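You operate a simulated robot arm through the tools that you are given. There is no shell and no other tool. Be economical: measure what you need, move in short steps, check, and stop when the job is done.

Carry out the task below with a simulated robot arm. There is one attempt and no reset: what you move stays moved.

## Task
Check the light box's grey cones under DAY light; put the pink-looking one in the long table's red tray.
Fine: leave the other two in the light box; leave the grey knob at DAY, switch the light off and shut the lid. Set down upright: grey cone.
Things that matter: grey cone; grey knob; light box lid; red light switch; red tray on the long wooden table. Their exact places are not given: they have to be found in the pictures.

The check looks at the end state, three seconds after you hand in, the way a careful person would. Anything else that was tipped, shoved, dropped, spilled or broken makes it a failure. A push-on lid holds only when it is set on centred and level and pressed home; a screw cap is set on level and turned clockwise until tight.

## Robot
A 6-joint arm with a two-finger gripper on a trunk, on a base that drives. Base frame: it is fixed to the floor where the robot stands at the start and does not move with it; the origin is under the middle of the robot, x ahead of it, y to its left, z up; the surface under the hand at the start is at about z = 808. Readings come in mm, degrees, newtons and seconds.
With the tool pointing down near the work surface it reaches from about 100 to 700 mm from the robot's upright axis, wherever it stands. Its first joint turns from -166.0 to 166.0 degrees. Places, roughly: grey cone (10x10x17 cm) [700, -300, 900]; grey knob [400, -300, 900]; light box lid [600, -200, 1000]; red light switch [500, -100, 800]; red tray on the long wooden table [800, 200, 800]. Payload 2.45 kg.
Tool frame: the origin (TCP) lies between the finger pads and is the grasp point; the fingertips stand 26 mm ahead of it; z points along the fingers, y is the line along which they close. Largest opening 96 mm; the body of the gripper starts 69 mm behind the TCP.
Orientation is that of the tool frame in the base frame, as a unit quaternion [x, y, z, w]. With the fingers straight down and closing along the base's y, the tool's x points along the base's -x, its y along +y and its z along -z.

## Interface
- The arm moves only by the tool step_arm. Its argument "moves" is a list of rows, each a list of 7 numbers: the gripper command, from -1 (shut) to 1 (fully open), values between in proportion, then the shift along the tool's x, y, z in units of 200 mm (1.0 is 200 mm), then the turn, a rotation vector about the tool's x, y, z in units of 45 degrees (1.0 is 45 degrees). In form: [[hand, dx, dy, dz, wx, wy, wz], ...]. A call has 1 to 8 rows; each row is the pose to reach, as a shift and turn from the pose commanded when the call began, along the tool's axes at that moment. A call with a number of a shift or a turn outside -1 to 1 is refused whole. Each row takes 0.2 s and may step no farther than 50 mm and 8.6 degrees from the row before; otherwise, or with a gripper value out of range, the whole call is refused. Where a pose cannot be reached the arm comes as near as it can. A force on the tool above 40 N (or 10 N above the force at the start of the call, whichever is more), or a blocked arm, ends the call early, and 0.2 s more pass. The fingers move at their own pace and stop on an object; they squeeze with about 37 N. The grip force told is the motor's: it shows also when the fingers shut on nothing. Time passes only in rows, and 0.2 s behind the last, so rows that repeat a pose let the fingers close. The reply holds the time, the measured pose of the TCP, the force on the tool along the base axes, the opening and the grip force, in the units named above and with some noise, with the torque about the TCP (base axes, N m) and any sound that the robot's microphone picked up.
- Cameras (640 x 400 px; columns grow to the right, rows downward): "scene" is now at [26.1, 121.2, 1149.4]; the picture's right is [-0.39, -0.92, 0.00], its down [-0.25, 0.11, -0.96] and it looks along [0.88, -0.38, -0.27] (base axes); focal length 281 px, centre (320, 200). "wrist" rides on the gripper at [82, 3, -98] in the tool frame; the picture's right is [-0.04, 1.00, 0.00], its down [-0.73, -0.03, -0.68] and it looks along [-0.68, -0.03, 0.73] (tool axes); focal length 256 px, centre (320, 200).
- grab_frame(camera): a new picture of that camera. It takes no simulated time.
- slide_trunk(by): slides the trunk up (or, below 0, down) by that many mm; the arm and the scene camera ride with it, the base frame stays. It gives what a move gives, with no picture.
- roll_base(legs): drives the robot by 1 to 6 legs, each [ahead, turn to the left] in mm and degrees, along the robot's own axes; the way and the turn of a leg run together, so that a leg with both is an arc; at most 1500 mm and 180 degrees a leg. The arm and the cameras ride along, it lands a little off, and it stops where it bumps. It gives what a move gives.
- aim_head(pan, tilt): turns the head with the scene camera to pan (to the left, within 155 degrees either way) and tilt (down, from -29 to 69), counted from straight ahead of the robot. It gives what a move gives.
- probe_pixels(camera, pixels): for up to 12 pixels [column, row] of the newest picture of that camera ("zoom" is the newest enlarged one), the place [x, y, z] in the base frame of the surface seen there, good to about 3 mm. It takes no simulated time.
- enlarge(camera, box): a new picture of the part [left, top, right, bottom] of that camera's present view, enlarged. It takes no simulated time.
- job_done(): hands the job in; it is judged then, once.

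Work in short steps. Measure before you move; look again where a grasp or a placing could have gone wrong, and mend it. You have 80 turns and 60 pictures in all, those below and enlarged ones among them. Open the gripper and draw the arm clear of the work before you hand the job in, unless the task says otherwise; then end with one line.

The tools are called after "Emit:" by a JSON object that holds its "op" and its "data". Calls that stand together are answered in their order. step_arm: Moves the arm, as the interface text tells. Its arguments: {"type":"object","properties":{"moves":{"type":"array","items":{"type":"array","items":{"type":"number"}}}},"required":["moves"]} The other tools are called the same way: slide_trunk (by) slides the trunk up or down; roll_base (legs) drives the base; aim_head (pan, tilt) turns the head that bears the scene camera; grab_frame (camera) takes a picture; probe_pixels (camera, pixels) gives the place of the surface under pixels of a picture; enlarge (camera, box) takes an enlarged picture of a part of a camera's view; job_done () hands the job in.

At the start:

```text
clock: 0.0
ee_pos: [436.5, -108.1, 1000.0]
tool_rot: [0.001, 1.0, 0.001, 0.0]
wrist_force: [0.2, -0.3, 0.2]
moment: [0.0, -0.01, -0.04]
opening: 95.8
finger_force: 0.1
trunk travel left (down, up): [-150.0, 0.0]
robot x, y, heading: [6.2, -1.2, -0.1]
head pan, tilt: [-23.2, 15.9]
```

scene: 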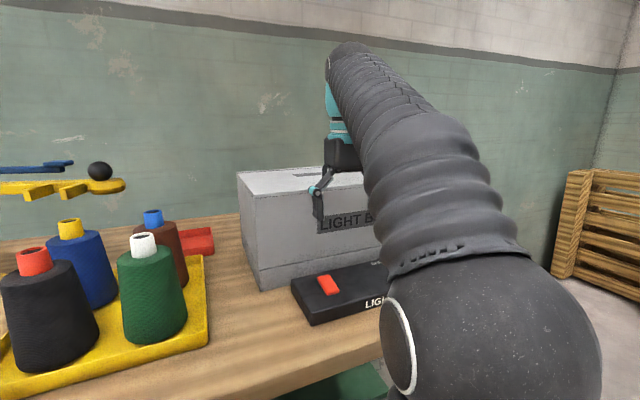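
wrist: 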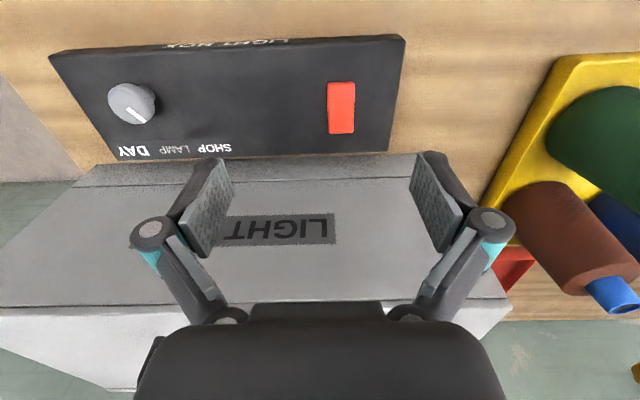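

The wrist view shows the panel with knob (130,102), the red switch (341,107), and the box. I'll measure the key points first.

Emit:
{"op": "enlarge", "data": {"camera": "wrist", "box": [40, 20, 420, 260]}}

Emit:
{"op": "probe_pixels", "data": {"camera": "wrist", "pixels": [[130, 100], [341, 85], [341, 107], [341, 130], [120, 160], [410, 155], [10, 305], [505, 297], [270, 230], [60, 60], [405, 40], [390, 150]]}}

Emit:
{"op": "probe_pixels", "data": {"camera": "scene", "pixels": [[237, 173], [250, 192], [320, 168], [262, 290], [300, 175], [200, 240], [190, 240], [327, 285], [305, 325], [155, 220], [145, 245], [250, 300]]}}

Emit:
{"op": "aim_head", "data": {"pan": -30, "tilt": 35}}

```text
1.67 times, centred on (230, 140) of wrist
```

zoom: 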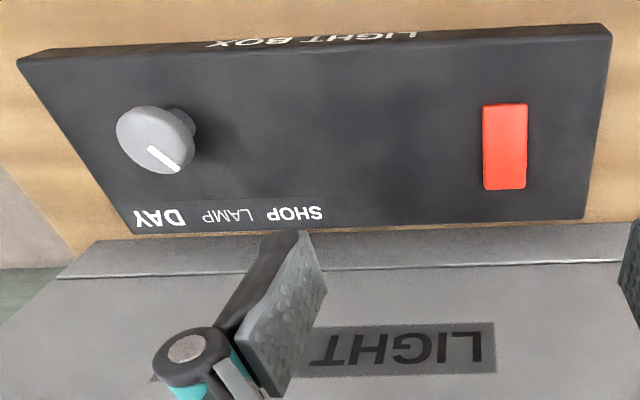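

```text
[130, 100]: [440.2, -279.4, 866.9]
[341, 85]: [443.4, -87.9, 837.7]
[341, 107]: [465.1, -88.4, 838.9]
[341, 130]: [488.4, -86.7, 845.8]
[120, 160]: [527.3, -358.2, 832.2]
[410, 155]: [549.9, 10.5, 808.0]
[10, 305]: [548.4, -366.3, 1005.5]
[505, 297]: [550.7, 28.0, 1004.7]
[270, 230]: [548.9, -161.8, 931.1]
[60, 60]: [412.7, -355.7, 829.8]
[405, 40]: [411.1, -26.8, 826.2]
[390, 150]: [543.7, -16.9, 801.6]
```

```text
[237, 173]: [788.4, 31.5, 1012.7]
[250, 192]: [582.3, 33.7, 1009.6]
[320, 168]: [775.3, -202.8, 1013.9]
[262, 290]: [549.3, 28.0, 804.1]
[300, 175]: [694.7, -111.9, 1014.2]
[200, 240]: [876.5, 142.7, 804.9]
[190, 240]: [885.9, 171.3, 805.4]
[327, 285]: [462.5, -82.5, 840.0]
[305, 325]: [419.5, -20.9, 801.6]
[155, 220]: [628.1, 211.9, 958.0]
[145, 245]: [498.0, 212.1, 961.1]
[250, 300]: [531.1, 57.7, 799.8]
```

```text
clock: 0.8
ee_pos: [436.2, -107.2, 1000.6]
tool_rot: [0.0, 1.0, 0.0, 0.0]
wrist_force: [0.3, 0.3, 0.3]
moment: [-0.01, 0.03, 0.03]
opening: 96.1
finger_force: 0.1
trunk travel left (down, up): [-150.0, 0.0]
robot x, y, heading: [-1.3, -1.7, 0.1]
head pan, tilt: [-30.0, 35.0]
```

Now a fresh scene view, plus a close look at the knob and labels.

Emit:
{"op": "grab_frame", "data": {"camera": "scene"}}

Emit:
{"op": "enlarge", "data": {"camera": "wrist", "box": [80, 60, 260, 172]}}

```text
56 pictures are left
```

scene: 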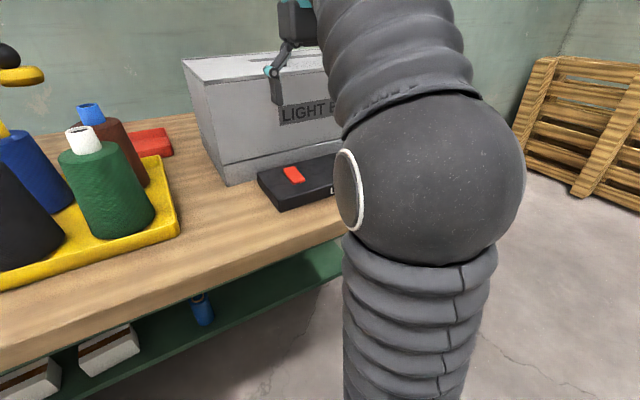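

```text
3.56 times, centred on (170, 116) of wrist
```

zoom: 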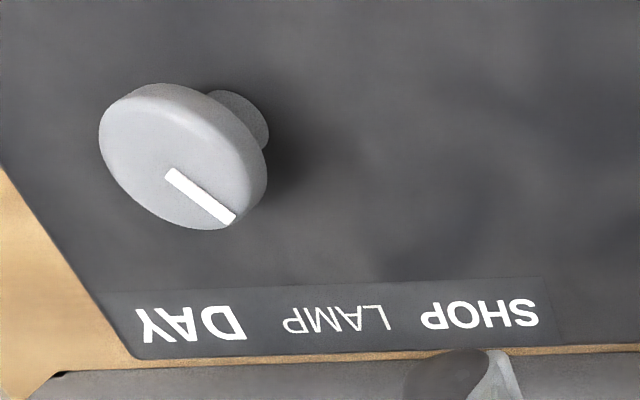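

Emit:
{"op": "probe_pixels", "data": {"camera": "zoom", "pixels": [[180, 155], [175, 175], [232, 218], [190, 325], [335, 318], [480, 313], [250, 105], [100, 130], [165, 85], [195, 228], [262, 165], [262, 185]]}}

```text
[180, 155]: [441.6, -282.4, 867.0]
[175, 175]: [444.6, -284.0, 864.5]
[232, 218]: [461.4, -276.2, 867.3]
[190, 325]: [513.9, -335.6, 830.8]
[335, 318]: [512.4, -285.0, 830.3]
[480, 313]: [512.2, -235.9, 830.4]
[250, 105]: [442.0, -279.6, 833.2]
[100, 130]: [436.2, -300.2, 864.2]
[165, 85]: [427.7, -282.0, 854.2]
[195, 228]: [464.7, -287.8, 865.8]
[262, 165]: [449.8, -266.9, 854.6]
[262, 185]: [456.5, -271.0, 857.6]
```

The pointer reads about +30° toward SHOP; DAY is about −35° from +x. Knob centre is about (443,−284), top 867. I move above the knob, pre-rotated +35°.

Emit:
{"op": "step_arm", "data": {"moves": [[1, 0, -0.22, 0, 0, 0, -0.156], [1, -0.01, -0.44, 0, 0, 0, -0.312], [1, -0.02, -0.66, 0, 0, 0, -0.467], [1, -0.03, -0.88, 0, 0, 0, -0.622], [1, -0.034, -0.885, 0.1, 0, 0, -0.778], [1, -0.034, -0.885, 0.3, 0, 0, -0.778]]}}

Emit:
{"op": "enlarge", "data": {"camera": "wrist", "box": [120, 60, 520, 310]}}

```text
clock: 2.2
ee_pos: [446.9, -284.5, 942.3]
tool_rot: [-0.302, 0.953, 0.0, 0.001]
wrist_force: [-0.2, 0.0, 0.1]
moment: [0.03, -0.01, -0.01]
opening: 95.9
finger_force: 0.1
out of reach, approached as far as the arm can: row 3, 4
trunk travel left (down, up): [-150.0, 0.0]
robot x, y, heading: [-0.2, 1.0, -0.3]
head pan, tilt: [-30.0, 35.0]
```

```text
1.60 times, centred on (320, 185) of wrist
```

zoom: 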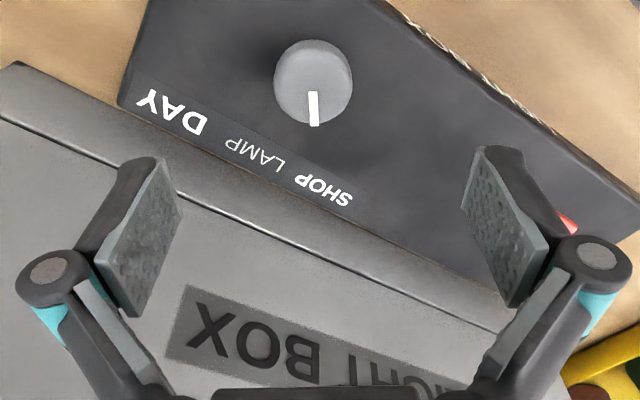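

The pointer is straight down in the picture, so the knob is at SHOP (+34°). I measure the knob's edges.

Emit:
{"op": "probe_pixels", "data": {"camera": "zoom", "pixels": [[313, 80], [278, 80], [350, 80], [313, 44], [313, 122], [295, 55], [333, 55], [313, 98]]}}

```text
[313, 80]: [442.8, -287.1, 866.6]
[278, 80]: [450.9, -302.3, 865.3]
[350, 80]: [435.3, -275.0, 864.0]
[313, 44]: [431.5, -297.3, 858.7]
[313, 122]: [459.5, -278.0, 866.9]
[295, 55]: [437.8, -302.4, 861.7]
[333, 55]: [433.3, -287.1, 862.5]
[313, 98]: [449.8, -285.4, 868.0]
```

Knob centre ≈ (444,−287), diameter ≈36. I descend to z≈864 and close.

Emit:
{"op": "step_arm", "data": {"moves": [[1, 0.019, 0, 0.15, 0, 0, 0], [0.3, 0.019, 0, 0.3, 0, 0, 0], [0.0, 0.019, 0, 0.39, 0, 0, 0], [-0.2, 0.019, 0, 0.39, 0, 0, 0], [-0.35, 0.019, 0, 0.39, 0, 0, 0], [-1, 0.019, 0, 0.39, 0, 0, 0], [-1, 0.019, 0, 0.39, 0, 0, 0]]}}

```text
clock: 3.9
ee_pos: [441.9, -289.9, 860.4]
tool_rot: [-0.3, 0.954, -0.004, 0.001]
wrist_force: [7.8, -8.7, -1.0]
moment: [-0.39, 0.06, -0.02]
opening: 34.3
finger_force: 45.0
trunk travel left (down, up): [-150.0, 0.0]
robot x, y, heading: [0.2, -2.7, -0.3]
head pan, tilt: [-30.0, 35.0]
stopped in row 7: the force on the tool passed its limit at 41 N (the readings are from after the stop); the commanded pose is now the measured one
```

The knob is held (opening 34). I turn it clockwise seen from above, first half.

Emit:
{"op": "step_arm", "data": {"moves": [[-1, 0, 0, 0, 0, 0, 0.15], [-1, 0, 0, 0, 0, 0, 0.3], [-1, 0, 0, 0, 0, 0, 0.45], [-1, 0, 0, 0, 0, 0, 0.6], [-1, 0, 0, 0, 0, 0, 0.75]]}}

Emit:
{"op": "step_arm", "data": {"moves": [[-1, 0, 0, 0, 0, 0, 0.15], [-1, 0, 0, 0, 0, 0, 0.3], [-1, 0, 0, 0, 0, 0, 0.45], [-1, 0, 0, 0, 0, 0, 0.6], [-1, 0, 0, 0, 0, 0, 0.75]]}}

Emit:
{"op": "enlarge", "data": {"camera": "wrist", "box": [120, 60, 520, 310]}}

```text
clock: 5.1
ee_pos: [441.4, -287.1, 861.0]
tool_rot: [-0.01, 1.0, -0.002, 0.001]
wrist_force: [-8.9, 11.7, -5.3]
moment: [0.07, 0.73, 0.1]
opening: 34.4
finger_force: 44.5
trunk travel left (down, up): [-150.0, 0.0]
robot x, y, heading: [-1.8, -0.4, -0.1]
head pan, tilt: [-30.0, 35.0]
```

```text
clock: 6.0
ee_pos: [442.1, -285.2, 861.0]
tool_rot: [0.176, 0.984, 0.001, 0.001]
wrist_force: [-1.9, 11.0, -4.6]
moment: [0.3, -0.55, 0.08]
opening: 34.8
finger_force: 44.3
trunk travel left (down, up): [-150.0, 0.0]
robot x, y, heading: [-1.9, -4.9, 0.1]
head pan, tilt: [-30.0, 35.0]
stopped in row 4: the force on the tool passed its limit at 42 N (the readings are from after the stop); the commanded pose is now the measured one
```

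```text
1.60 times, centred on (320, 185) of wrist
```

zoom: 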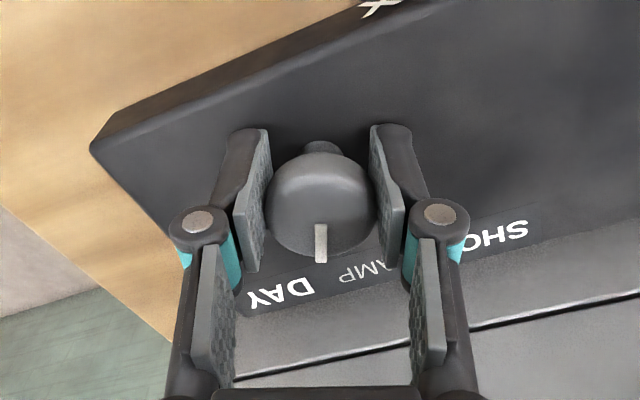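

It follows, now at −20°. I continue the remaining ~14°, relieving the side force slightly.

Emit:
{"op": "step_arm", "data": {"moves": [[-1, 0, 0.005, 0, 0, 0, 0.08], [-1, 0, 0.007, 0, 0, 0, 0.16], [-1, 0, 0.007, 0, 0, 0, 0.24], [-1, 0, 0.007, 0, 0, 0, 0.32]]}}

Emit:
{"op": "enlarge", "data": {"camera": "wrist", "box": [120, 60, 520, 310]}}

```text
clock: 7.0
ee_pos: [443.0, -285.0, 860.5]
tool_rot: [0.298, 0.954, 0.0, 0.002]
wrist_force: [3.0, 17.4, 2.2]
moment: [0.22, 0.15, 0.74]
opening: 34.3
finger_force: 44.7
trunk travel left (down, up): [-150.0, 0.0]
robot x, y, heading: [2.7, -2.7, 0.1]
head pan, tilt: [-30.0, 35.0]
```

```text
1.60 times, centred on (320, 185) of wrist
```

zoom: 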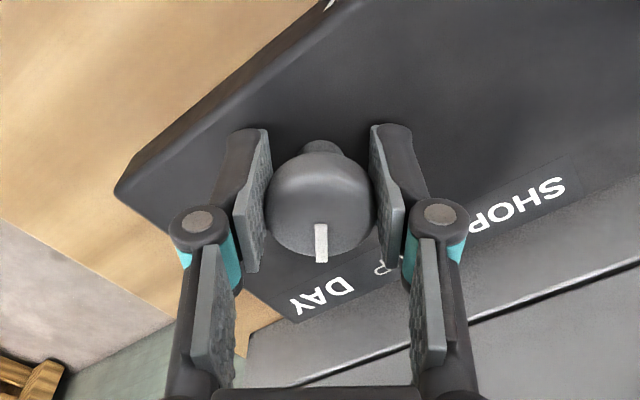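

The pointer now aims at DAY (−35°) with a stop torque felt. I release, lift and look.

Emit:
{"op": "step_arm", "data": {"moves": [[0.3, 0, 0, 0, 0, 0, 0], [0.6, 0, 0, 0, 0, 0, 0], [0.6, 0, 0, -0.2, 0, 0, 0], [0.6, 0, 0, -0.4, 0, 0, 0], [0.6, 0, 0, -0.6, 0, 0, 0]]}}

Emit:
{"op": "grab_frame", "data": {"camera": "wrist"}}

Emit:
{"op": "grab_frame", "data": {"camera": "scene"}}

```text
clock: 8.2
ee_pos: [440.9, -286.6, 980.2]
tool_rot: [0.299, 0.954, 0.0, 0.001]
wrist_force: [-0.1, 0.0, -0.8]
moment: [0.01, -0.03, 0.01]
opening: 76.8
finger_force: 0.0
trunk travel left (down, up): [-150.0, 0.0]
robot x, y, heading: [0.1, 1.2, 0.1]
head pan, tilt: [-30.0, 35.0]
```

```text
51 pictures are left
```

wrist: 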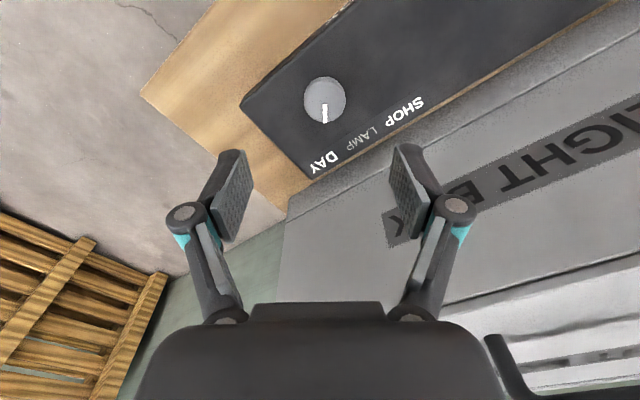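

```text
50 pictures are left
```

scene: 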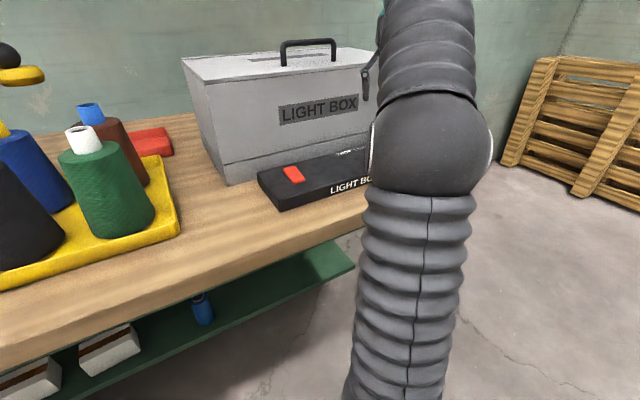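

The knob reads DAY. The lid has a handle (282–337, 40–68); I measure it and the switch.

Emit:
{"op": "enlarge", "data": {"camera": "scene", "box": [170, 20, 390, 157]}}

Emit:
{"op": "probe_pixels", "data": {"camera": "scene", "pixels": [[284, 64], [283, 46], [290, 42], [310, 41], [330, 40], [335, 45], [335, 58], [251, 60], [277, 56], [290, 180], [294, 168], [298, 181]]}}

```text
2.91 times, centred on (280, 88) of scene
```

zoom: 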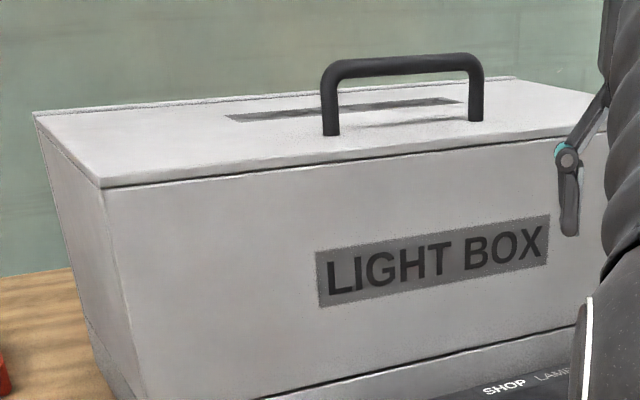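

```text
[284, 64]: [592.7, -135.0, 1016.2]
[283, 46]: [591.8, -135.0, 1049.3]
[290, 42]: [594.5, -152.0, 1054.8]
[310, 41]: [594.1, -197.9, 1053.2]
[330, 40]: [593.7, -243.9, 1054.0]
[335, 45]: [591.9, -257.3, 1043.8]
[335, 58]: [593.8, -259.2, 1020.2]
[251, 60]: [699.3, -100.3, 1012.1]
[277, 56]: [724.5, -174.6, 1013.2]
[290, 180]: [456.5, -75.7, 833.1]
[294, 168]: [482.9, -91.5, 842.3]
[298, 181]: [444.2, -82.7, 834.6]
```

Bar of the handle: x≈597, y −135…−259, z≈1048; hinge apparently at the rear (x≈788). I need to come closer, so I measure the table's front edge and raise the arm meanwhile.

Emit:
{"op": "probe_pixels", "data": {"camera": "scene", "pixels": [[340, 212], [250, 262], [100, 330], [345, 262], [200, 340], [150, 150], [150, 133], [172, 150], [130, 155], [90, 120], [175, 210]]}}

Emit:
{"op": "step_arm", "data": {"moves": [[0, 0, 0, -0.2, 0, 0, 0.18], [-0.5, 0, 0, -0.4, 0, 0, 0.36], [-0.5, 0, 0, -0.6, 0, 0, 0.54], [-0.5, 0, 0, -0.7, 0, 0, 0.72], [-0.5, 0, 0, -0.75, 0, 0, 0.9], [-0.5, 0, 0, -0.75, 0, 0, 1.0]]}}

```text
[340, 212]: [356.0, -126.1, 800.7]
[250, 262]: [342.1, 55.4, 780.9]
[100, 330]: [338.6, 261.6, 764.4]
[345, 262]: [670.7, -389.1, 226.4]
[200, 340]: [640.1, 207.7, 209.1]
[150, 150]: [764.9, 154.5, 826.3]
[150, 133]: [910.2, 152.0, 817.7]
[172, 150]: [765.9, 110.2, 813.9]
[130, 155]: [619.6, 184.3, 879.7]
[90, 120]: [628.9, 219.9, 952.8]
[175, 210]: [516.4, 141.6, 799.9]
```

```text
clock: 9.6
ee_pos: [414.9, -269.8, 998.7]
tool_rot: [0.634, 0.773, 0.001, 0.008]
wrist_force: [0.5, 0.1, -0.4]
moment: [0.02, -0.04, 0.02]
opening: 24.0
finger_force: 0.1
out of reach, approached as far as the arm can: row 1, 2, 3, 4, 5, 6
trunk travel left (down, up): [-150.0, 0.0]
robot x, y, heading: [-2.0, -0.3, 0.0]
head pan, tilt: [-30.0, 35.0]
```

The vertical-tool height is limited here (z≈1000), so working the lid from the front is awkward. The right end of the table looks free; I look there for a better standing place.

Emit:
{"op": "aim_head", "data": {"pan": -80, "tilt": 35}}

Emit:
{"op": "grab_frame", "data": {"camera": "scene"}}

```text
clock: 10.8
ee_pos: [414.7, -270.5, 1000.2]
tool_rot: [0.633, 0.774, 0.0, 0.008]
wrist_force: [1.4, 0.1, 0.1]
moment: [-0.02, 0.03, -0.01]
opening: 24.1
finger_force: 0.0
trunk travel left (down, up): [-150.0, 0.0]
robot x, y, heading: [0.3, -0.8, -0.1]
head pan, tilt: [-80.0, 35.0]
```

```text
48 pictures are left
```

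scene: 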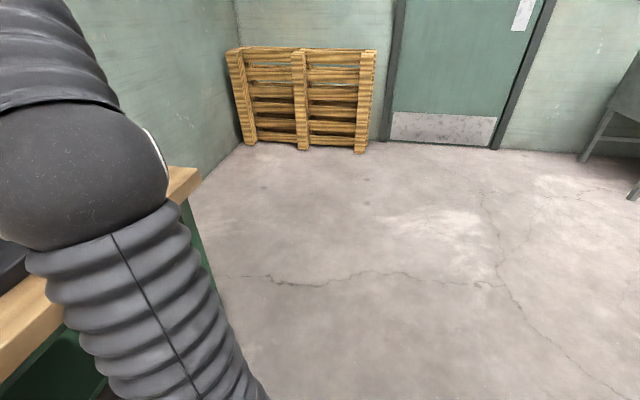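

Emit:
{"op": "probe_pixels", "data": {"camera": "scene", "pixels": [[195, 172], [170, 172], [245, 143], [360, 150], [300, 280], [205, 265], [490, 145], [110, 215], [5, 365], [150, 145], [300, 60]]}}

```text
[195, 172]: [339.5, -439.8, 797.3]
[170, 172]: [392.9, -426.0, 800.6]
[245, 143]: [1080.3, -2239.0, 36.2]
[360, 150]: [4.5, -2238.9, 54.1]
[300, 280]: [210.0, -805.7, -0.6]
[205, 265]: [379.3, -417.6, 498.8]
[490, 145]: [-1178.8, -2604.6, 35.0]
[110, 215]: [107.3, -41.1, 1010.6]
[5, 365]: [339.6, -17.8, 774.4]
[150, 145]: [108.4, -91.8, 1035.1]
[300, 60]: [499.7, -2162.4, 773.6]
```

Clear floor right of the table (its end is at y≈−440). I draw the arm in close to the robot before driving.

Emit:
{"op": "step_arm", "data": {"moves": [[-0.5, 0.2, -0.05, 0, 0, 0, 0], [-0.5, 0.4, -0.1, 0, 0, 0, 0], [-0.5, 0.6, -0.16, -0.05, 0, 0, 0], [-0.5, 0.8, -0.25, -0.1, 0, 0, 0], [-0.5, 1.0, -0.35, -0.15, 0, 0, 0], [-0.5, 1.0, -0.5, -0.3, 0, 0, 0], [-0.5, 1.0, -0.6, -0.45, 0, 0, 0]]}}

```text
clock: 12.4
ee_pos: [297.4, -86.8, 1005.8]
tool_rot: [0.641, 0.767, 0.002, 0.003]
wrist_force: [0.4, -1.0, 0.5]
moment: [-0.01, 0.02, -0.01]
opening: 24.1
finger_force: 0.1
out of reach, approached as far as the arm can: row 4, 5, 6, 7
trunk travel left (down, up): [-150.0, 0.0]
robot x, y, heading: [-4.1, 0.5, -0.1]
head pan, tilt: [-80.0, 35.0]
```

Arm is tucked at radius ≈310. I drive around to the table's right end.

Emit:
{"op": "roll_base", "data": {"legs": [[-100, 0], [0, -90], [850, 0], [0, 90], [760, 0], [0, 90]]}}

Emit:
{"op": "aim_head", "data": {"pan": 0, "tilt": 30}}

Emit:
{"op": "grab_frame", "data": {"camera": "scene"}}

```text
clock: 32.7
ee_pos: [762.6, -598.0, 1005.5]
tool_rot: [-0.053, 0.999, 0.002, 0.001]
wrist_force: [0.0, -0.3, 0.8]
moment: [0.01, 0.01, -0.01]
opening: 24.1
finger_force: 0.0
trunk travel left (down, up): [-150.0, 0.0]
robot x, y, heading: [654.2, -888.7, 85.9]
head pan, tilt: [-80.0, 35.0]
```

```text
clock: 34.3
ee_pos: [762.1, -597.3, 1005.1]
tool_rot: [-0.053, 0.999, 0.003, 0.001]
wrist_force: [-0.1, 0.4, -0.2]
moment: [0.0, -0.02, 0.01]
opening: 24.0
finger_force: 0.1
trunk travel left (down, up): [-150.0, 0.0]
robot x, y, heading: [654.8, -887.3, 86.2]
head pan, tilt: [0.0, 30.0]
```

```text
47 pictures are left
```

scene: 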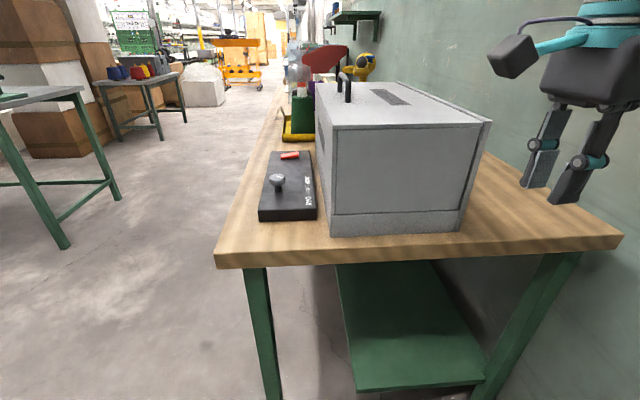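

I'm at the right end; box side and lid are plainly visible. I turn the wrist so the camera will be above when the tool lies level, and move toward x≈600.

Emit:
{"op": "step_arm", "data": {"moves": [[-0.5, 0.15, 0, 0.1, 0, 0, 0.18], [-0.5, 0.3, 0, 0.1, 0, 0, 0.36], [-0.5, 0.45, 0, 0.1, 0, 0, 0.54], [-0.5, 0.6, 0, 0.1, 0, 0, 0.72], [-0.5, 0.7, 0, 0.1, 0, 0, 0.9], [-0.5, 0.8, 0, 0.1, 0, 0, 1.0]]}}

Emit:
{"op": "step_arm", "data": {"moves": [[-0.5, 0, 0, 0, 0, 0, 0.18], [-0.5, 0, 0, 0, 0, 0, 0.36], [-0.5, 0, 0, 0, 0, 0, 0.54], [-0.5, 0, 0, 0, 0, 0, 0.72], [-0.5, 0, 0, 0, 0, 0, 0.9], [-0.5, 0, 0, 0, 0, 0, 1.0]]}}

```text
clock: 35.7
ee_pos: [603.1, -614.8, 985.2]
tool_rot: [0.333, 0.943, 0.003, 0.001]
wrist_force: [-0.3, -0.3, -0.1]
moment: [0.0, -0.01, -0.02]
opening: 24.0
finger_force: 0.1
trunk travel left (down, up): [-150.0, 0.0]
robot x, y, heading: [653.4, -887.8, 85.7]
head pan, tilt: [0.0, 30.0]
```

```text
clock: 37.1
ee_pos: [665.4, -612.3, 981.9]
tool_rot: [0.669, 0.744, 0.003, -0.002]
wrist_force: [-0.6, -0.7, -0.2]
moment: [0.01, 0.03, -0.02]
opening: 23.6
finger_force: 0.1
out of reach, approached as far as the arm can: row 4, 5, 6
trunk travel left (down, up): [-150.0, 0.0]
robot x, y, heading: [655.7, -889.7, 86.1]
head pan, tilt: [0.0, 30.0]
```

The wrist roll is at its negative limit; the lid motion needs it from the positive side. I unwind it all the way the other way in place.

Emit:
{"op": "step_arm", "data": {"moves": [[-0.5, 0, 0, 0, 0, 0, -0.19], [-0.5, 0, 0, 0, 0, 0, -0.38], [-0.5, 0, 0, 0, 0, 0, -0.57], [-0.5, 0, 0, 0, 0, 0, -0.76], [-0.5, 0, 0, 0, 0, 0, -0.95]]}}

Emit:
{"op": "step_arm", "data": {"moves": [[-0.5, 0, 0, 0, 0, 0, -0.19], [-0.5, 0, 0, 0, 0, 0, -0.38], [-0.5, 0, 0, 0, 0, 0, -0.57], [-0.5, 0, 0, 0, 0, 0, -0.76], [-0.5, 0, 0, 0, 0, 0, -0.95]]}}

Emit:
{"op": "step_arm", "data": {"moves": [[-0.5, 0, 0, 0, 0, 0, -0.19], [-0.5, 0, 0, 0, 0, 0, -0.38], [-0.5, 0, 0, 0, 0, 0, -0.57], [-0.5, 0, 0, 0, 0, 0, -0.76], [-0.5, 0, 0, 0, 0, 0, -0.95]]}}

Emit:
{"op": "step_arm", "data": {"moves": [[-0.5, 0, 0, 0, 0, 0, -0.19], [-0.5, 0, 0, 0, 0, 0, -0.38], [-0.5, 0, 0, 0, 0, 0, -0.57], [-0.5, 0, 0, 0, 0, 0, -0.76], [-0.5, 0, 0, 0, 0, 0, -0.95]]}}

Emit:
{"op": "step_arm", "data": {"moves": [[-0.5, 0, 0, 0, 0, 0, -0.19], [-0.5, 0, 0, 0, 0, 0, -0.38], [-0.5, 0, 0, 0, 0, 0, -0.57], [-0.5, 0, 0, 0, 0, 0, -0.76], [-0.5, 0, 0, 0, 0, 0, -0.95]]}}

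Emit:
{"op": "step_arm", "data": {"moves": [[-0.5, 0, 0, 0, 0, 0, -0.19], [-0.5, 0, 0, 0, 0, 0, -0.38], [-0.5, 0, 0, 0, 0, 0, -0.57], [-0.5, 0, 0, 0, 0, 0, -0.76], [-0.5, 0, 0, 0, 0, 0, -0.95]]}}

Emit:
{"op": "step_arm", "data": {"moves": [[-0.5, 0, 0, 0, 0, 0, -0.19], [-0.5, 0, 0, 0, 0, 0, -0.38], [-0.5, 0, 0, 0, 0, 0, -0.57], [-0.5, 0, 0, 0, 0, 0, -0.76], [-0.5, 0, 0, 0, 0, 0, -0.95]]}}

```text
clock: 38.3
ee_pos: [661.8, -612.1, 983.9]
tool_rot: [0.35, 0.937, 0.003, 0.0]
wrist_force: [-1.1, 0.4, -0.9]
moment: [-0.01, 0.0, 0.01]
opening: 23.9
finger_force: 0.1
trunk travel left (down, up): [-150.0, 0.0]
robot x, y, heading: [655.2, -889.1, 86.2]
head pan, tilt: [0.0, 30.0]
```

```text
clock: 39.5
ee_pos: [663.4, -613.0, 985.0]
tool_rot: [-0.014, 1.0, 0.002, 0.001]
wrist_force: [0.4, 0.4, -0.3]
moment: [0.0, -0.02, 0.0]
opening: 24.1
finger_force: 0.1
trunk travel left (down, up): [-150.0, 0.0]
robot x, y, heading: [654.0, -888.9, 86.1]
head pan, tilt: [0.0, 30.0]
```

```text
clock: 40.7
ee_pos: [662.2, -612.2, 984.5]
tool_rot: [-0.378, 0.926, 0.003, 0.002]
wrist_force: [0.2, 0.0, -0.7]
moment: [-0.01, 0.01, -0.03]
opening: 24.2
finger_force: 0.0
trunk travel left (down, up): [-150.0, 0.0]
robot x, y, heading: [651.2, -889.1, 86.0]
head pan, tilt: [0.0, 30.0]
```

```text
clock: 41.9
ee_pos: [661.5, -612.5, 982.5]
tool_rot: [-0.69, 0.724, 0.002, 0.004]
wrist_force: [0.4, -1.0, -1.2]
moment: [0.02, -0.02, -0.01]
opening: 24.2
finger_force: 0.1
trunk travel left (down, up): [-150.0, 0.0]
robot x, y, heading: [652.2, -887.7, 85.9]
head pan, tilt: [0.0, 30.0]
```

```text
clock: 43.1
ee_pos: [663.6, -613.4, 983.7]
tool_rot: [0.906, -0.423, -0.001, -0.003]
wrist_force: [0.6, 1.0, 0.3]
moment: [0.0, 0.0, 0.01]
opening: 24.3
finger_force: 0.1
trunk travel left (down, up): [-150.0, 0.0]
robot x, y, heading: [656.3, -888.5, 85.9]
head pan, tilt: [0.0, 30.0]
```

```text
clock: 44.3
ee_pos: [663.0, -614.0, 984.1]
tool_rot: [0.998, -0.064, 0.001, -0.004]
wrist_force: [0.0, 1.3, -0.3]
moment: [0.02, -0.01, 0.02]
opening: 23.7
finger_force: 0.0
trunk travel left (down, up): [-150.0, 0.0]
robot x, y, heading: [658.5, -892.4, 85.9]
head pan, tilt: [0.0, 30.0]
```

```text
clock: 45.5
ee_pos: [662.5, -613.9, 985.1]
tool_rot: [0.952, 0.305, 0.003, -0.003]
wrist_force: [0.0, -0.6, -0.4]
moment: [0.0, -0.01, 0.0]
opening: 24.1
finger_force: 0.1
trunk travel left (down, up): [-150.0, 0.0]
robot x, y, heading: [652.1, -889.3, 85.7]
head pan, tilt: [0.0, 30.0]
```

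Roll is now near the +side. I finish the roll while moving ahead to y≈−463.

Emit:
{"op": "step_arm", "data": {"moves": [[-0.5, 0.11, -0.15, 0, 0, 0, -0.18], [-0.5, 0.22, -0.3, 0, 0, 0, -0.36], [-0.5, 0.33, -0.45, 0, 0, 0, -0.54], [-0.5, 0.44, -0.61, 0, 0, 0, -0.7]]}}

```text
clock: 46.5
ee_pos: [661.5, -465.2, 987.2]
tool_rot: [0.835, 0.551, 0.003, -0.002]
wrist_force: [-0.7, -0.1, 0.5]
moment: [0.09, -0.01, -0.02]
opening: 24.1
finger_force: 0.0
trunk travel left (down, up): [-150.0, 0.0]
robot x, y, heading: [651.8, -886.8, 86.1]
head pan, tilt: [0.0, 30.0]
```

Now I pitch the tool up toward level, first 43°, also shifting toward x≈600.

Emit:
{"op": "step_arm", "data": {"moves": [[-0.5, -0.01, -0.06, -0.05, 0.075, 0.174, 0], [-0.5, -0.01, -0.12, -0.1, 0.15, 0.349, 0], [-0.5, -0.02, -0.18, -0.15, 0.224, 0.523, 0], [-0.5, -0.03, -0.25, -0.2, 0.3, 0.698, 0], [-0.5, -0.03, -0.31, -0.25, 0.374, 0.873, 0]]}}

```text
clock: 47.7
ee_pos: [606.5, -448.6, 1035.0]
tool_rot: [0.777, 0.512, 0.203, -0.306]
wrist_force: [14.1, -42.8, -7.2]
moment: [-1.2, -0.4, -1.49]
opening: 30.0
finger_force: 16.7
trunk travel left (down, up): [-150.0, 0.0]
robot x, y, heading: [654.2, -888.9, 85.8]
head pan, tilt: [0.0, 30.0]
```

A contact force appeared (−43 N in y). I look before moving again.

Emit:
{"op": "grab_frame", "data": {"camera": "scene"}}

Emit:
{"op": "grab_frame", "data": {"camera": "wrist"}}

```text
46 pictures are left
```

scene: 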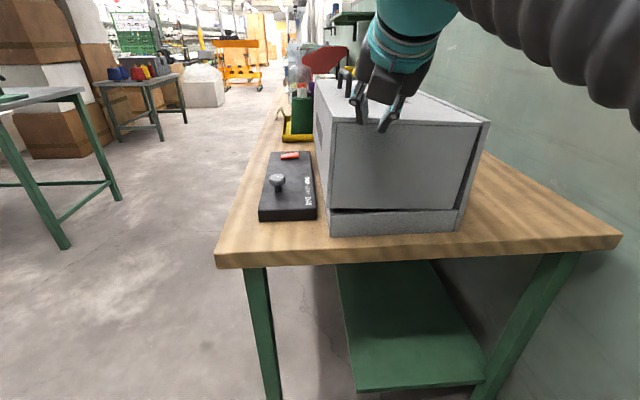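

```text
45 pictures are left
```

wrist: 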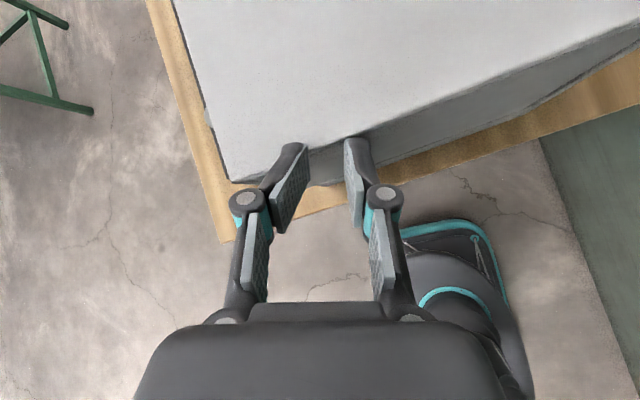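

The "lid" is the whole upper shell (seam at z≈825, box reaching to y≈−430), and the fingertips touch its end. I back straight off along −y.

Emit:
{"op": "step_arm", "data": {"moves": [[-0.5, -0.07, 0.03, -0.07, 0, 0, 0], [-0.5, -0.14, 0.06, -0.14, 0, 0, 0], [-0.5, -0.24, 0.103, -0.24, 0, 0, 0]]}}

Emit:
{"op": "enlarge", "data": {"camera": "scene", "box": [210, 60, 530, 260]}}

```text
clock: 48.5
ee_pos: [604.9, -513.3, 1036.3]
tool_rot: [0.776, 0.513, 0.202, -0.306]
wrist_force: [0.7, -0.2, -0.4]
moment: [-0.01, -0.02, -0.01]
opening: 23.8
finger_force: 0.2
trunk travel left (down, up): [-150.0, 0.0]
robot x, y, heading: [654.6, -892.3, 85.9]
head pan, tilt: [0.0, 30.0]
```

```text
2.00 times, centred on (370, 160) of scene
```

zoom: 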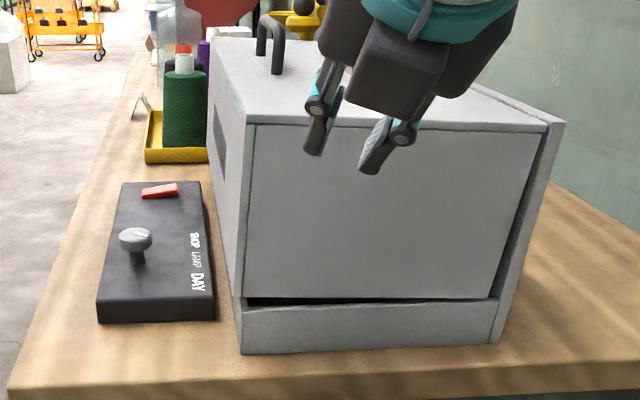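

The lid is a shell (top+front+sides) hinged along the top rear edge, and it stays slightly open by itself, so the hinge has friction. I measure geometry.

Emit:
{"op": "probe_pixels", "data": {"camera": "zoom", "pixels": [[252, 292], [490, 290], [248, 308], [490, 312], [540, 130], [555, 130], [252, 130], [215, 45], [440, 80], [275, 70], [262, 30], [215, 270]]}}

```text
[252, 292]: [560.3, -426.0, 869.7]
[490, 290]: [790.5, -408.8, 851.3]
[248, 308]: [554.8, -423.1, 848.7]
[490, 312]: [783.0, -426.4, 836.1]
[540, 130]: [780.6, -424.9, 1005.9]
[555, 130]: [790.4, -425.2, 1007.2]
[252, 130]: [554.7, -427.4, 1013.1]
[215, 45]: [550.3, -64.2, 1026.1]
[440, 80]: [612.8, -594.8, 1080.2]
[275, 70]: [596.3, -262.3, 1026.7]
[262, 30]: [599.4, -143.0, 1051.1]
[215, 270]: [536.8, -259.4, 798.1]
```

Friction hinge holds, base walls are low (~850). Plan: pinch the handle's near leg with the tool nearly level, lift ~15–20°, then push the shell up by its edge. I first raise and go level above the lid.

Emit:
{"op": "step_arm", "data": {"moves": [[-0.2, 0.08, -0.033, -0.09, 0, 0, 0], [-0.1, 0.157, -0.067, -0.183, 0, 0, 0], [0, 0.258, -0.11, -0.081, 0.061, 0.143, 0], [0, 0.359, -0.153, 0.021, 0.122, 0.286, 0], [0, 0.46, -0.196, 0.123, 0.184, 0.429, 0], [0, 0.56, -0.24, 0.225, 0.245, 0.572, 0], [0, 0.661, -0.283, 0.327, 0.306, 0.715, 0]]}}

Emit:
{"op": "grab_frame", "data": {"camera": "wrist"}}

```text
clock: 50.1
ee_pos: [607.0, -363.6, 1085.9]
tool_rot: [0.648, 0.427, 0.348, -0.526]
wrist_force: [0.4, -0.4, 0.6]
moment: [-0.01, 0.0, -0.01]
opening: 48.0
finger_force: 0.1
trunk travel left (down, up): [-150.0, 0.0]
robot x, y, heading: [653.7, -888.7, 86.0]
head pan, tilt: [0.0, 30.0]
```

```text
43 pictures are left
```

wrist: 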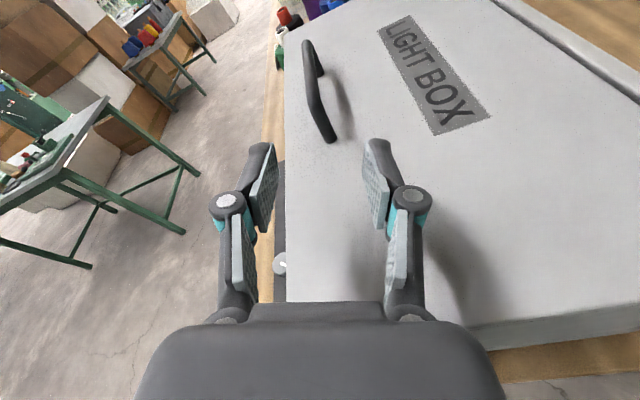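

The handle is just ahead (near leg foot at (330,137)). I measure its bar.

Emit:
{"op": "probe_pixels", "data": {"camera": "wrist", "pixels": [[330, 137], [323, 122], [315, 100], [309, 70], [307, 45], [345, 190], [300, 200], [321, 75]]}}

```text
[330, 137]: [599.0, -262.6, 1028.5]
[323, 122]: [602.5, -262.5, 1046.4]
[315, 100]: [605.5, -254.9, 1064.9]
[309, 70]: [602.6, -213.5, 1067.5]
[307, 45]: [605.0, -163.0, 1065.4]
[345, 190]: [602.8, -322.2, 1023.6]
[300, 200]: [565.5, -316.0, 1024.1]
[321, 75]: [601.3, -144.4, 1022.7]
```

Bar centre (603, z 1061), leg at y≈−260. I advance along the tool axis so the pads straddle the leg and bar, then close.

Emit:
{"op": "step_arm", "data": {"moves": [[0, 0, -0.01, 0.15, 0, 0, -0.1], [0, 0, -0.015, 0.3, 0, 0, -0.2], [0, -0.005, -0.018, 0.45, 0, 0, -0.2], [0, -0.008, -0.018, 0.57, 0, 0, -0.2], [-0.5, -0.008, -0.018, 0.57, 0, 0, -0.2], [-1, -0.008, -0.018, 0.57, 0, 0, -0.2], [-1, -0.008, -0.018, 0.57, 0, 0, -0.2]]}}

Emit:
{"op": "grab_frame", "data": {"camera": "wrist"}}

```text
clock: 51.7
ee_pos: [600.6, -254.0, 1060.5]
tool_rot: [0.612, 0.478, 0.387, -0.497]
wrist_force: [-17.7, 3.8, 3.5]
moment: [0.29, -0.36, 1.35]
opening: 14.2
finger_force: 41.0
trunk travel left (down, up): [-150.0, 0.0]
robot x, y, heading: [650.6, -886.1, 86.2]
head pan, tilt: [0.0, 30.0]
```

```text
42 pictures are left
```

wrist: 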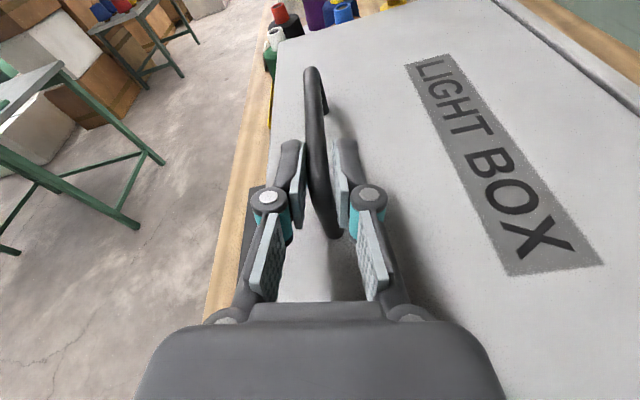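

Handle held (opening 14). I swing the lid up about the rear hinge (x 788, z 1010), first 36°.

Emit:
{"op": "step_arm", "data": {"moves": [[-1, 0.099, 0.007, -0.02, 0.027, -0.0065, 0.13], [-1, 0.197, 0.025, -0.039, 0.053, -0.013, 0.261], [-1, 0.292, 0.054, -0.057, 0.08, -0.02, 0.391], [-1, 0.385, 0.092, -0.074, 0.107, -0.026, 0.522], [-1, 0.473, 0.14, -0.09, 0.133, -0.033, 0.652], [-1, 0.556, 0.196, -0.104, 0.16, -0.039, 0.782]]}}

Emit:
{"op": "grab_frame", "data": {"camera": "scene"}}

```text
clock: 52.9
ee_pos: [650.6, -253.8, 1152.4]
tool_rot: [0.692, 0.328, 0.21, -0.608]
wrist_force: [-10.3, 14.3, 10.7]
moment: [0.53, -0.4, 1.3]
opening: 14.1
finger_force: 40.7
trunk travel left (down, up): [-150.0, 0.0]
robot x, y, heading: [656.4, -890.8, 85.8]
head pan, tilt: [0.0, 30.0]
stopped in row 6: the force on the tool passed its limit at 45 N (the readings are from after the stop); the commanded pose is now the measured one
```

```text
41 pictures are left
```

scene: 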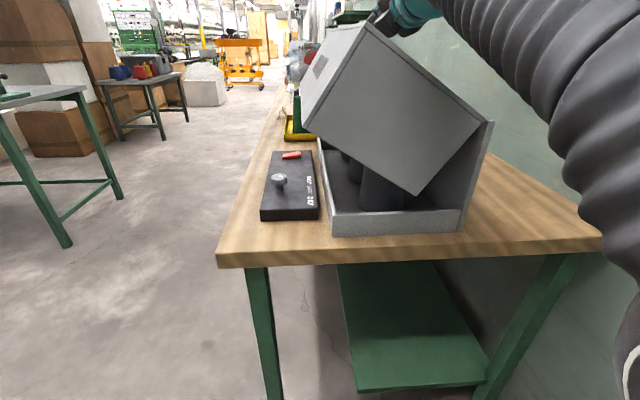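

The lid is ~35° up and the cones show inside. I continue with a refined hinge (788, 1014), 42° more.

Emit:
{"op": "step_arm", "data": {"moves": [[-1, 0.117, 0.008, -0.023, 0.031, -0.007, 0.152], [-1, 0.231, 0.031, -0.046, 0.062, -0.014, 0.305], [-1, 0.342, 0.067, -0.066, 0.093, -0.021, 0.457], [-1, 0.449, 0.118, -0.086, 0.124, -0.029, 0.609], [-1, 0.549, 0.18, -0.103, 0.155, -0.036, 0.761], [-1, 0.64, 0.255, -0.118, 0.186, -0.043, 0.914]]}}

Emit:
{"op": "grab_frame", "data": {"camera": "scene"}}

```text
clock: 53.8
ee_pos: [706.3, -253.9, 1194.1]
tool_rot: [0.715, 0.216, 0.087, -0.659]
wrist_force: [-3.8, 13.6, 11.4]
moment: [1.07, -0.5, 0.64]
opening: 13.9
finger_force: 40.1
trunk travel left (down, up): [-150.0, 0.0]
robot x, y, heading: [655.0, -887.7, 86.1]
head pan, tilt: [0.0, 30.0]
stopped in row 4: the force on the tool passed its limit at 41 N (the readings are from after the stop); the commanded pose is now the measured one
```

```text
40 pictures are left
```

scene: 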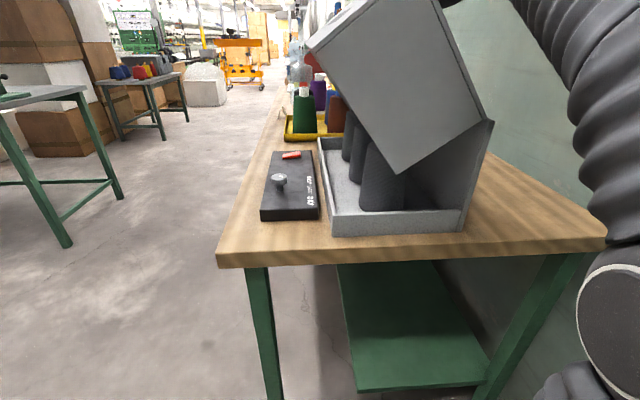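

Lid ≈56° up. One more swing of ~28°.

Emit:
{"op": "step_arm", "data": {"moves": [[-1, 0.118, 0.008, -0.023, 0.03, -0.006, 0.152], [-1, 0.234, 0.031, -0.045, 0.06, -0.012, 0.305], [-1, 0.347, 0.07, -0.066, 0.091, -0.018, 0.457], [-1, 0.455, 0.121, -0.085, 0.121, -0.024, 0.61]]}}

Emit:
{"op": "grab_frame", "data": {"camera": "scene"}}

```text
clock: 54.7
ee_pos: [783.6, -253.7, 1213.0]
tool_rot: [0.716, 0.079, -0.057, -0.691]
wrist_force: [3.6, 11.7, 9.7]
moment: [1.13, -0.45, 0.47]
opening: 13.6
finger_force: 39.8
trunk travel left (down, up): [-150.0, 0.0]
robot x, y, heading: [656.4, -887.9, 85.9]
head pan, tilt: [0.0, 30.0]
stopped in row 4: the force on the tool passed its limit at 43 N (the readings are from after the stop); the commanded pose is now the measured one
```

```text
39 pictures are left
```

scene: 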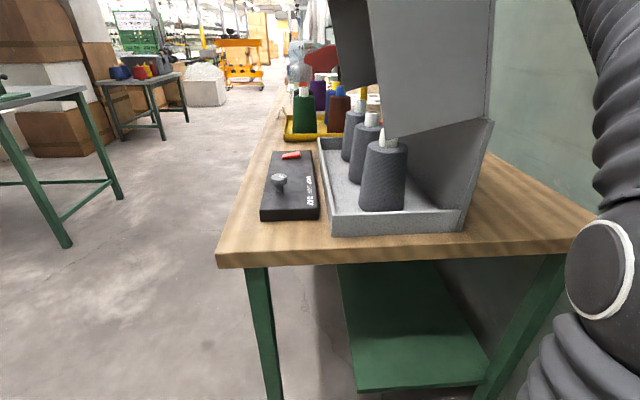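

Lid ≈80° open; three cones at pixels (383,170), (365,145), (353,130). I loosen the grip a little and see whether the lid stays.

Emit:
{"op": "step_arm", "data": {"moves": [[-0.4, 0, 0, 0, 0, 0, 0], [-0.4, 0, 0, 0, 0, 0, 0], [-0.4, 0, 0, 0, 0, 0, 0]]}}

Emit:
{"op": "enlarge", "data": {"camera": "scene", "box": [250, 0, 570, 200]}}

Emit:
{"op": "grab_frame", "data": {"camera": "wrist"}}

```text
clock: 55.5
ee_pos: [782.2, -253.9, 1212.1]
tool_rot: [0.717, 0.078, -0.057, -0.69]
wrist_force: [0.5, 1.1, 0.1]
moment: [0.02, 0.02, 0.02]
opening: 28.7
finger_force: 0.0
trunk travel left (down, up): [-150.0, 0.0]
robot x, y, heading: [650.1, -889.3, 85.9]
head pan, tilt: [0.0, 30.0]
```

```text
2.00 times, centred on (410, 100) of scene
```

zoom: 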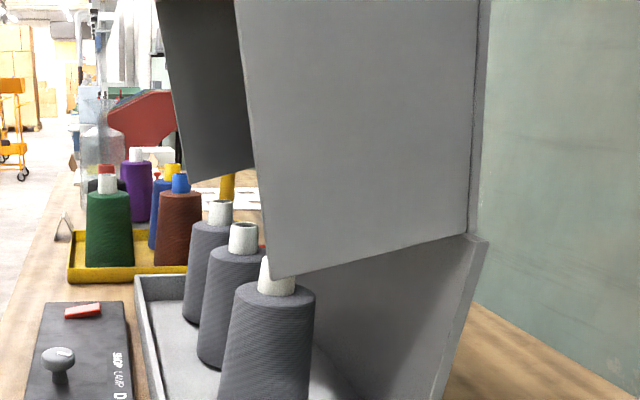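

```text
37 pictures are left
```

wrist: 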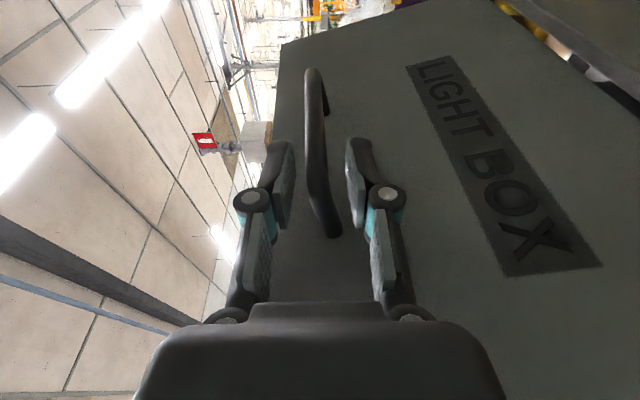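

The lid stays open unaided; the light seems off. I measure the cones and withdraw the hand along −y.

Emit:
{"op": "probe_pixels", "data": {"camera": "zoom", "pixels": [[275, 283], [275, 350], [243, 245], [235, 265], [230, 320], [220, 215], [212, 230], [205, 290], [245, 228], [140, 330], [205, 345], [84, 312]]}}

Emit:
{"op": "step_arm", "data": {"moves": [[-0.1, 0, 0, -0.2, 0, 0, 0], [0, 0, 0, -0.45, 0, 0, 0], [0, 0, 0, -0.7, 0, 0, 0], [0, 0, 0, -0.95, 0, 0, 0]]}}

```text
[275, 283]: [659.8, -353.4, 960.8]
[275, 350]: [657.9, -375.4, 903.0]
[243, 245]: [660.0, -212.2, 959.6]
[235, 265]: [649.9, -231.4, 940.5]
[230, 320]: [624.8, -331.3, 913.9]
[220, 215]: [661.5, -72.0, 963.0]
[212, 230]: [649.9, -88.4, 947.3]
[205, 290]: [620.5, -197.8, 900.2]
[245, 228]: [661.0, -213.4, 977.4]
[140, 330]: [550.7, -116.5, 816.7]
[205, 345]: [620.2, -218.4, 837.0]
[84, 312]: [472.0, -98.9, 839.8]
```

```text
clock: 56.5
ee_pos: [819.0, -442.6, 1223.4]
tool_rot: [0.717, 0.079, -0.058, -0.69]
wrist_force: [1.2, 0.9, -1.0]
moment: [0.02, 0.02, 0.03]
opening: 47.9
finger_force: 0.0
trunk travel left (down, up): [-150.0, 0.0]
robot x, y, heading: [652.1, -884.5, 86.2]
head pan, tilt: [0.0, 30.0]
```

Cones stand at x≈665, y≈−350/−208/−68, tube tops ≈985. I drive back to the front of the table.

Emit:
{"op": "roll_base", "data": {"legs": [[-350, 0], [0, 94], [700, 0], [0, -90], [1080, 0], [0, -90]]}}

Emit:
{"op": "aim_head", "data": {"pan": 0, "tilt": 25}}

Emit:
{"op": "grab_frame", "data": {"camera": "scene"}}

```text
clock: 78.6
ee_pos: [324.9, -247.9, 1222.9]
tool_rot: [0.604, -0.394, 0.394, -0.569]
wrist_force: [-0.2, 0.1, -0.2]
moment: [0.02, -0.03, 0.0]
opening: 48.1
finger_force: 0.0
trunk travel left (down, up): [-150.0, 0.0]
robot x, y, heading: [-144.0, -174.9, 7.4]
head pan, tilt: [0.0, 30.0]
```

```text
clock: 79.3
ee_pos: [325.4, -249.0, 1223.1]
tool_rot: [0.604, -0.394, 0.394, -0.57]
wrist_force: [-0.5, -0.8, -0.1]
moment: [-0.01, -0.02, 0.0]
opening: 48.0
finger_force: 0.1
trunk travel left (down, up): [-150.0, 0.0]
robot x, y, heading: [-143.7, -175.8, 7.4]
head pan, tilt: [0.0, 25.0]
```

```text
36 pictures are left
```

scene: 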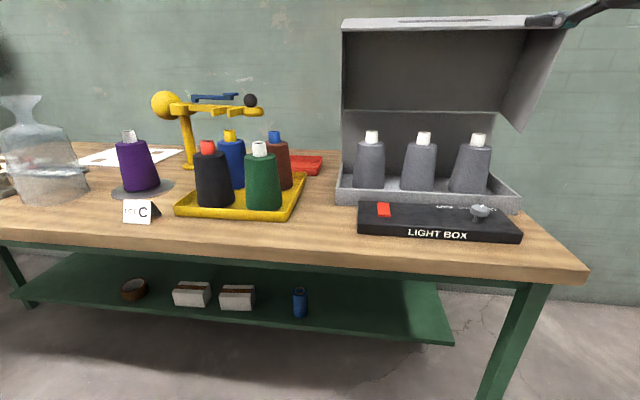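

Excellent view: lid open, switch (384,209), red tray (306,165), light off. I roll the wrist back to its natural posture and lower it before driving closer.

Emit:
{"op": "step_arm", "data": {"moves": [[0, 0, 0.12, -0.05, 0, 0, 0.17], [0, 0, 0.25, -0.1, 0, 0, 0.34], [0, 0, 0.4, -0.15, 0, 0, 0.51], [0, 0, 0.5, -0.2, 0, 0, 0.68], [0, 0, 0.6, -0.2, 0, 0, 0.85], [0, 0, 0.7, -0.2, 0, 0, 1.0]]}}

Emit:
{"op": "step_arm", "data": {"moves": [[0, 0, 0, 0, 0, 0, 0.17], [0, 0, 0, 0, 0, 0, 0.34], [0, 0, 0, 0, 0, 0, 0.51], [0, 0, 0, 0, 0, 0, 0.68], [0, 0, 0, 0, 0, 0, 0.85], [0, 0, 0, 0, 0, 0, 1.0]]}}

Emit:
{"op": "step_arm", "data": {"moves": [[0, 0, 0, 0, 0, 0.18, 0], [0, 0, 0, 0, 0, 0.36, 0], [0, 0, 0, 0, 0, 0.54, 0], [0, 0, 0, 0, 0, 0.72, 0], [0, 0, 0, 0, 0, 0.9, 0]]}}

```text
clock: 80.7
ee_pos: [290.6, -276.0, 1075.3]
tool_rot: [-0.401, 0.603, -0.134, 0.676]
wrist_force: [0.2, -0.2, -0.2]
moment: [-0.03, 0.01, 0.0]
opening: 48.0
finger_force: 0.1
trunk travel left (down, up): [-150.0, 0.0]
robot x, y, heading: [-142.4, -170.7, 7.4]
head pan, tilt: [0.0, 25.0]
```

```text
clock: 82.1
ee_pos: [292.1, -275.9, 1075.2]
tool_rot: [-0.139, 0.711, 0.134, 0.676]
wrist_force: [-0.2, 0.1, -3.4]
moment: [0.12, -0.28, 0.02]
opening: 48.0
finger_force: 0.0
trunk travel left (down, up): [-150.0, 0.0]
robot x, y, heading: [-144.0, -173.8, 7.4]
head pan, tilt: [0.0, 25.0]
```

```text
clock: 83.3
ee_pos: [284.9, -268.3, 1084.9]
tool_rot: [-0.182, 0.898, 0.065, 0.395]
wrist_force: [-0.8, -0.2, 0.5]
moment: [-0.01, 0.01, -0.01]
opening: 48.1
finger_force: 0.0
trunk travel left (down, up): [-150.0, 0.0]
robot x, y, heading: [-142.0, -169.1, 7.3]
head pan, tilt: [0.0, 25.0]
```

Natural posture, pitched ~43° down. I square up and drive ahead about 175 mm.

Emit:
{"op": "roll_base", "data": {"legs": [[0, -7.4], [175, 0]]}}

Emit:
{"op": "grab_frame", "data": {"camera": "wrist"}}

```text
clock: 85.3
ee_pos: [444.1, -325.2, 1085.5]
tool_rot: [-0.122, 0.908, 0.04, 0.399]
wrist_force: [-0.4, 0.0, 0.0]
moment: [0.0, 0.03, -0.02]
opening: 48.3
finger_force: 0.1
trunk travel left (down, up): [-150.0, 0.0]
robot x, y, heading: [33.0, -169.1, -0.3]
head pan, tilt: [0.0, 25.0]
```

```text
35 pictures are left
```

wrist: 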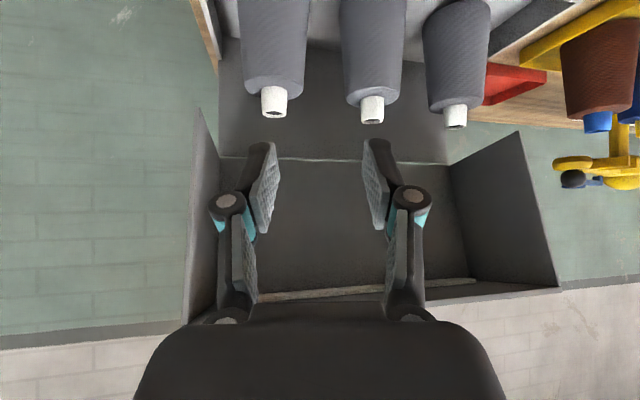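

Now to the switch: its far end stands high (z≈845 at x≈488), so pressing there toggles it. I move toward it and point the tool down.

Emit:
{"op": "step_arm", "data": {"moves": [[-0.5, 0.024, 0.16, 0.08, 0, 0.167, 0], [-1, 0.048, 0.32, 0.16, 0, 0.333, 0], [-1, 0.072, 0.48, 0.24, 0, 0.5, 0], [-1, 0.097, 0.64, 0.31, 0, 0.667, 0], [-1, 0.121, 0.8, 0.39, 0, 0.833, 0], [-1, 0.145, 0.955, 0.47, 0, 1.0, 0]]}}

Emit:
{"op": "grab_frame", "data": {"camera": "wrist"}}

```text
clock: 86.7
ee_pos: [441.3, -131.7, 996.1]
tool_rot: [-0.127, 0.992, -0.012, 0.021]
wrist_force: [0.3, -0.5, -0.3]
moment: [0.06, -0.03, -0.01]
opening: 0.2
finger_force: 29.2
trunk travel left (down, up): [-150.0, 0.0]
robot x, y, heading: [26.9, -176.4, -0.5]
head pan, tilt: [0.0, 25.0]
```

```text
34 pictures are left
```

wrist: 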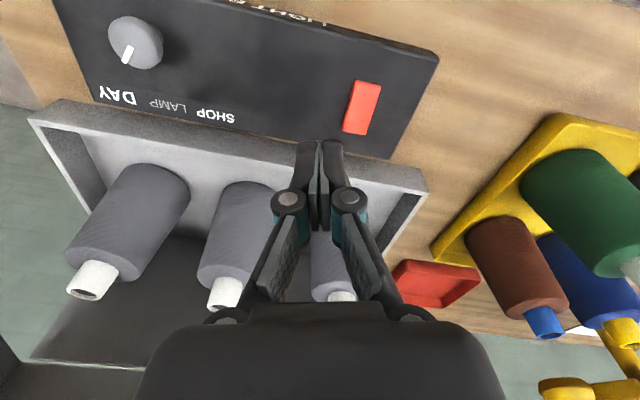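

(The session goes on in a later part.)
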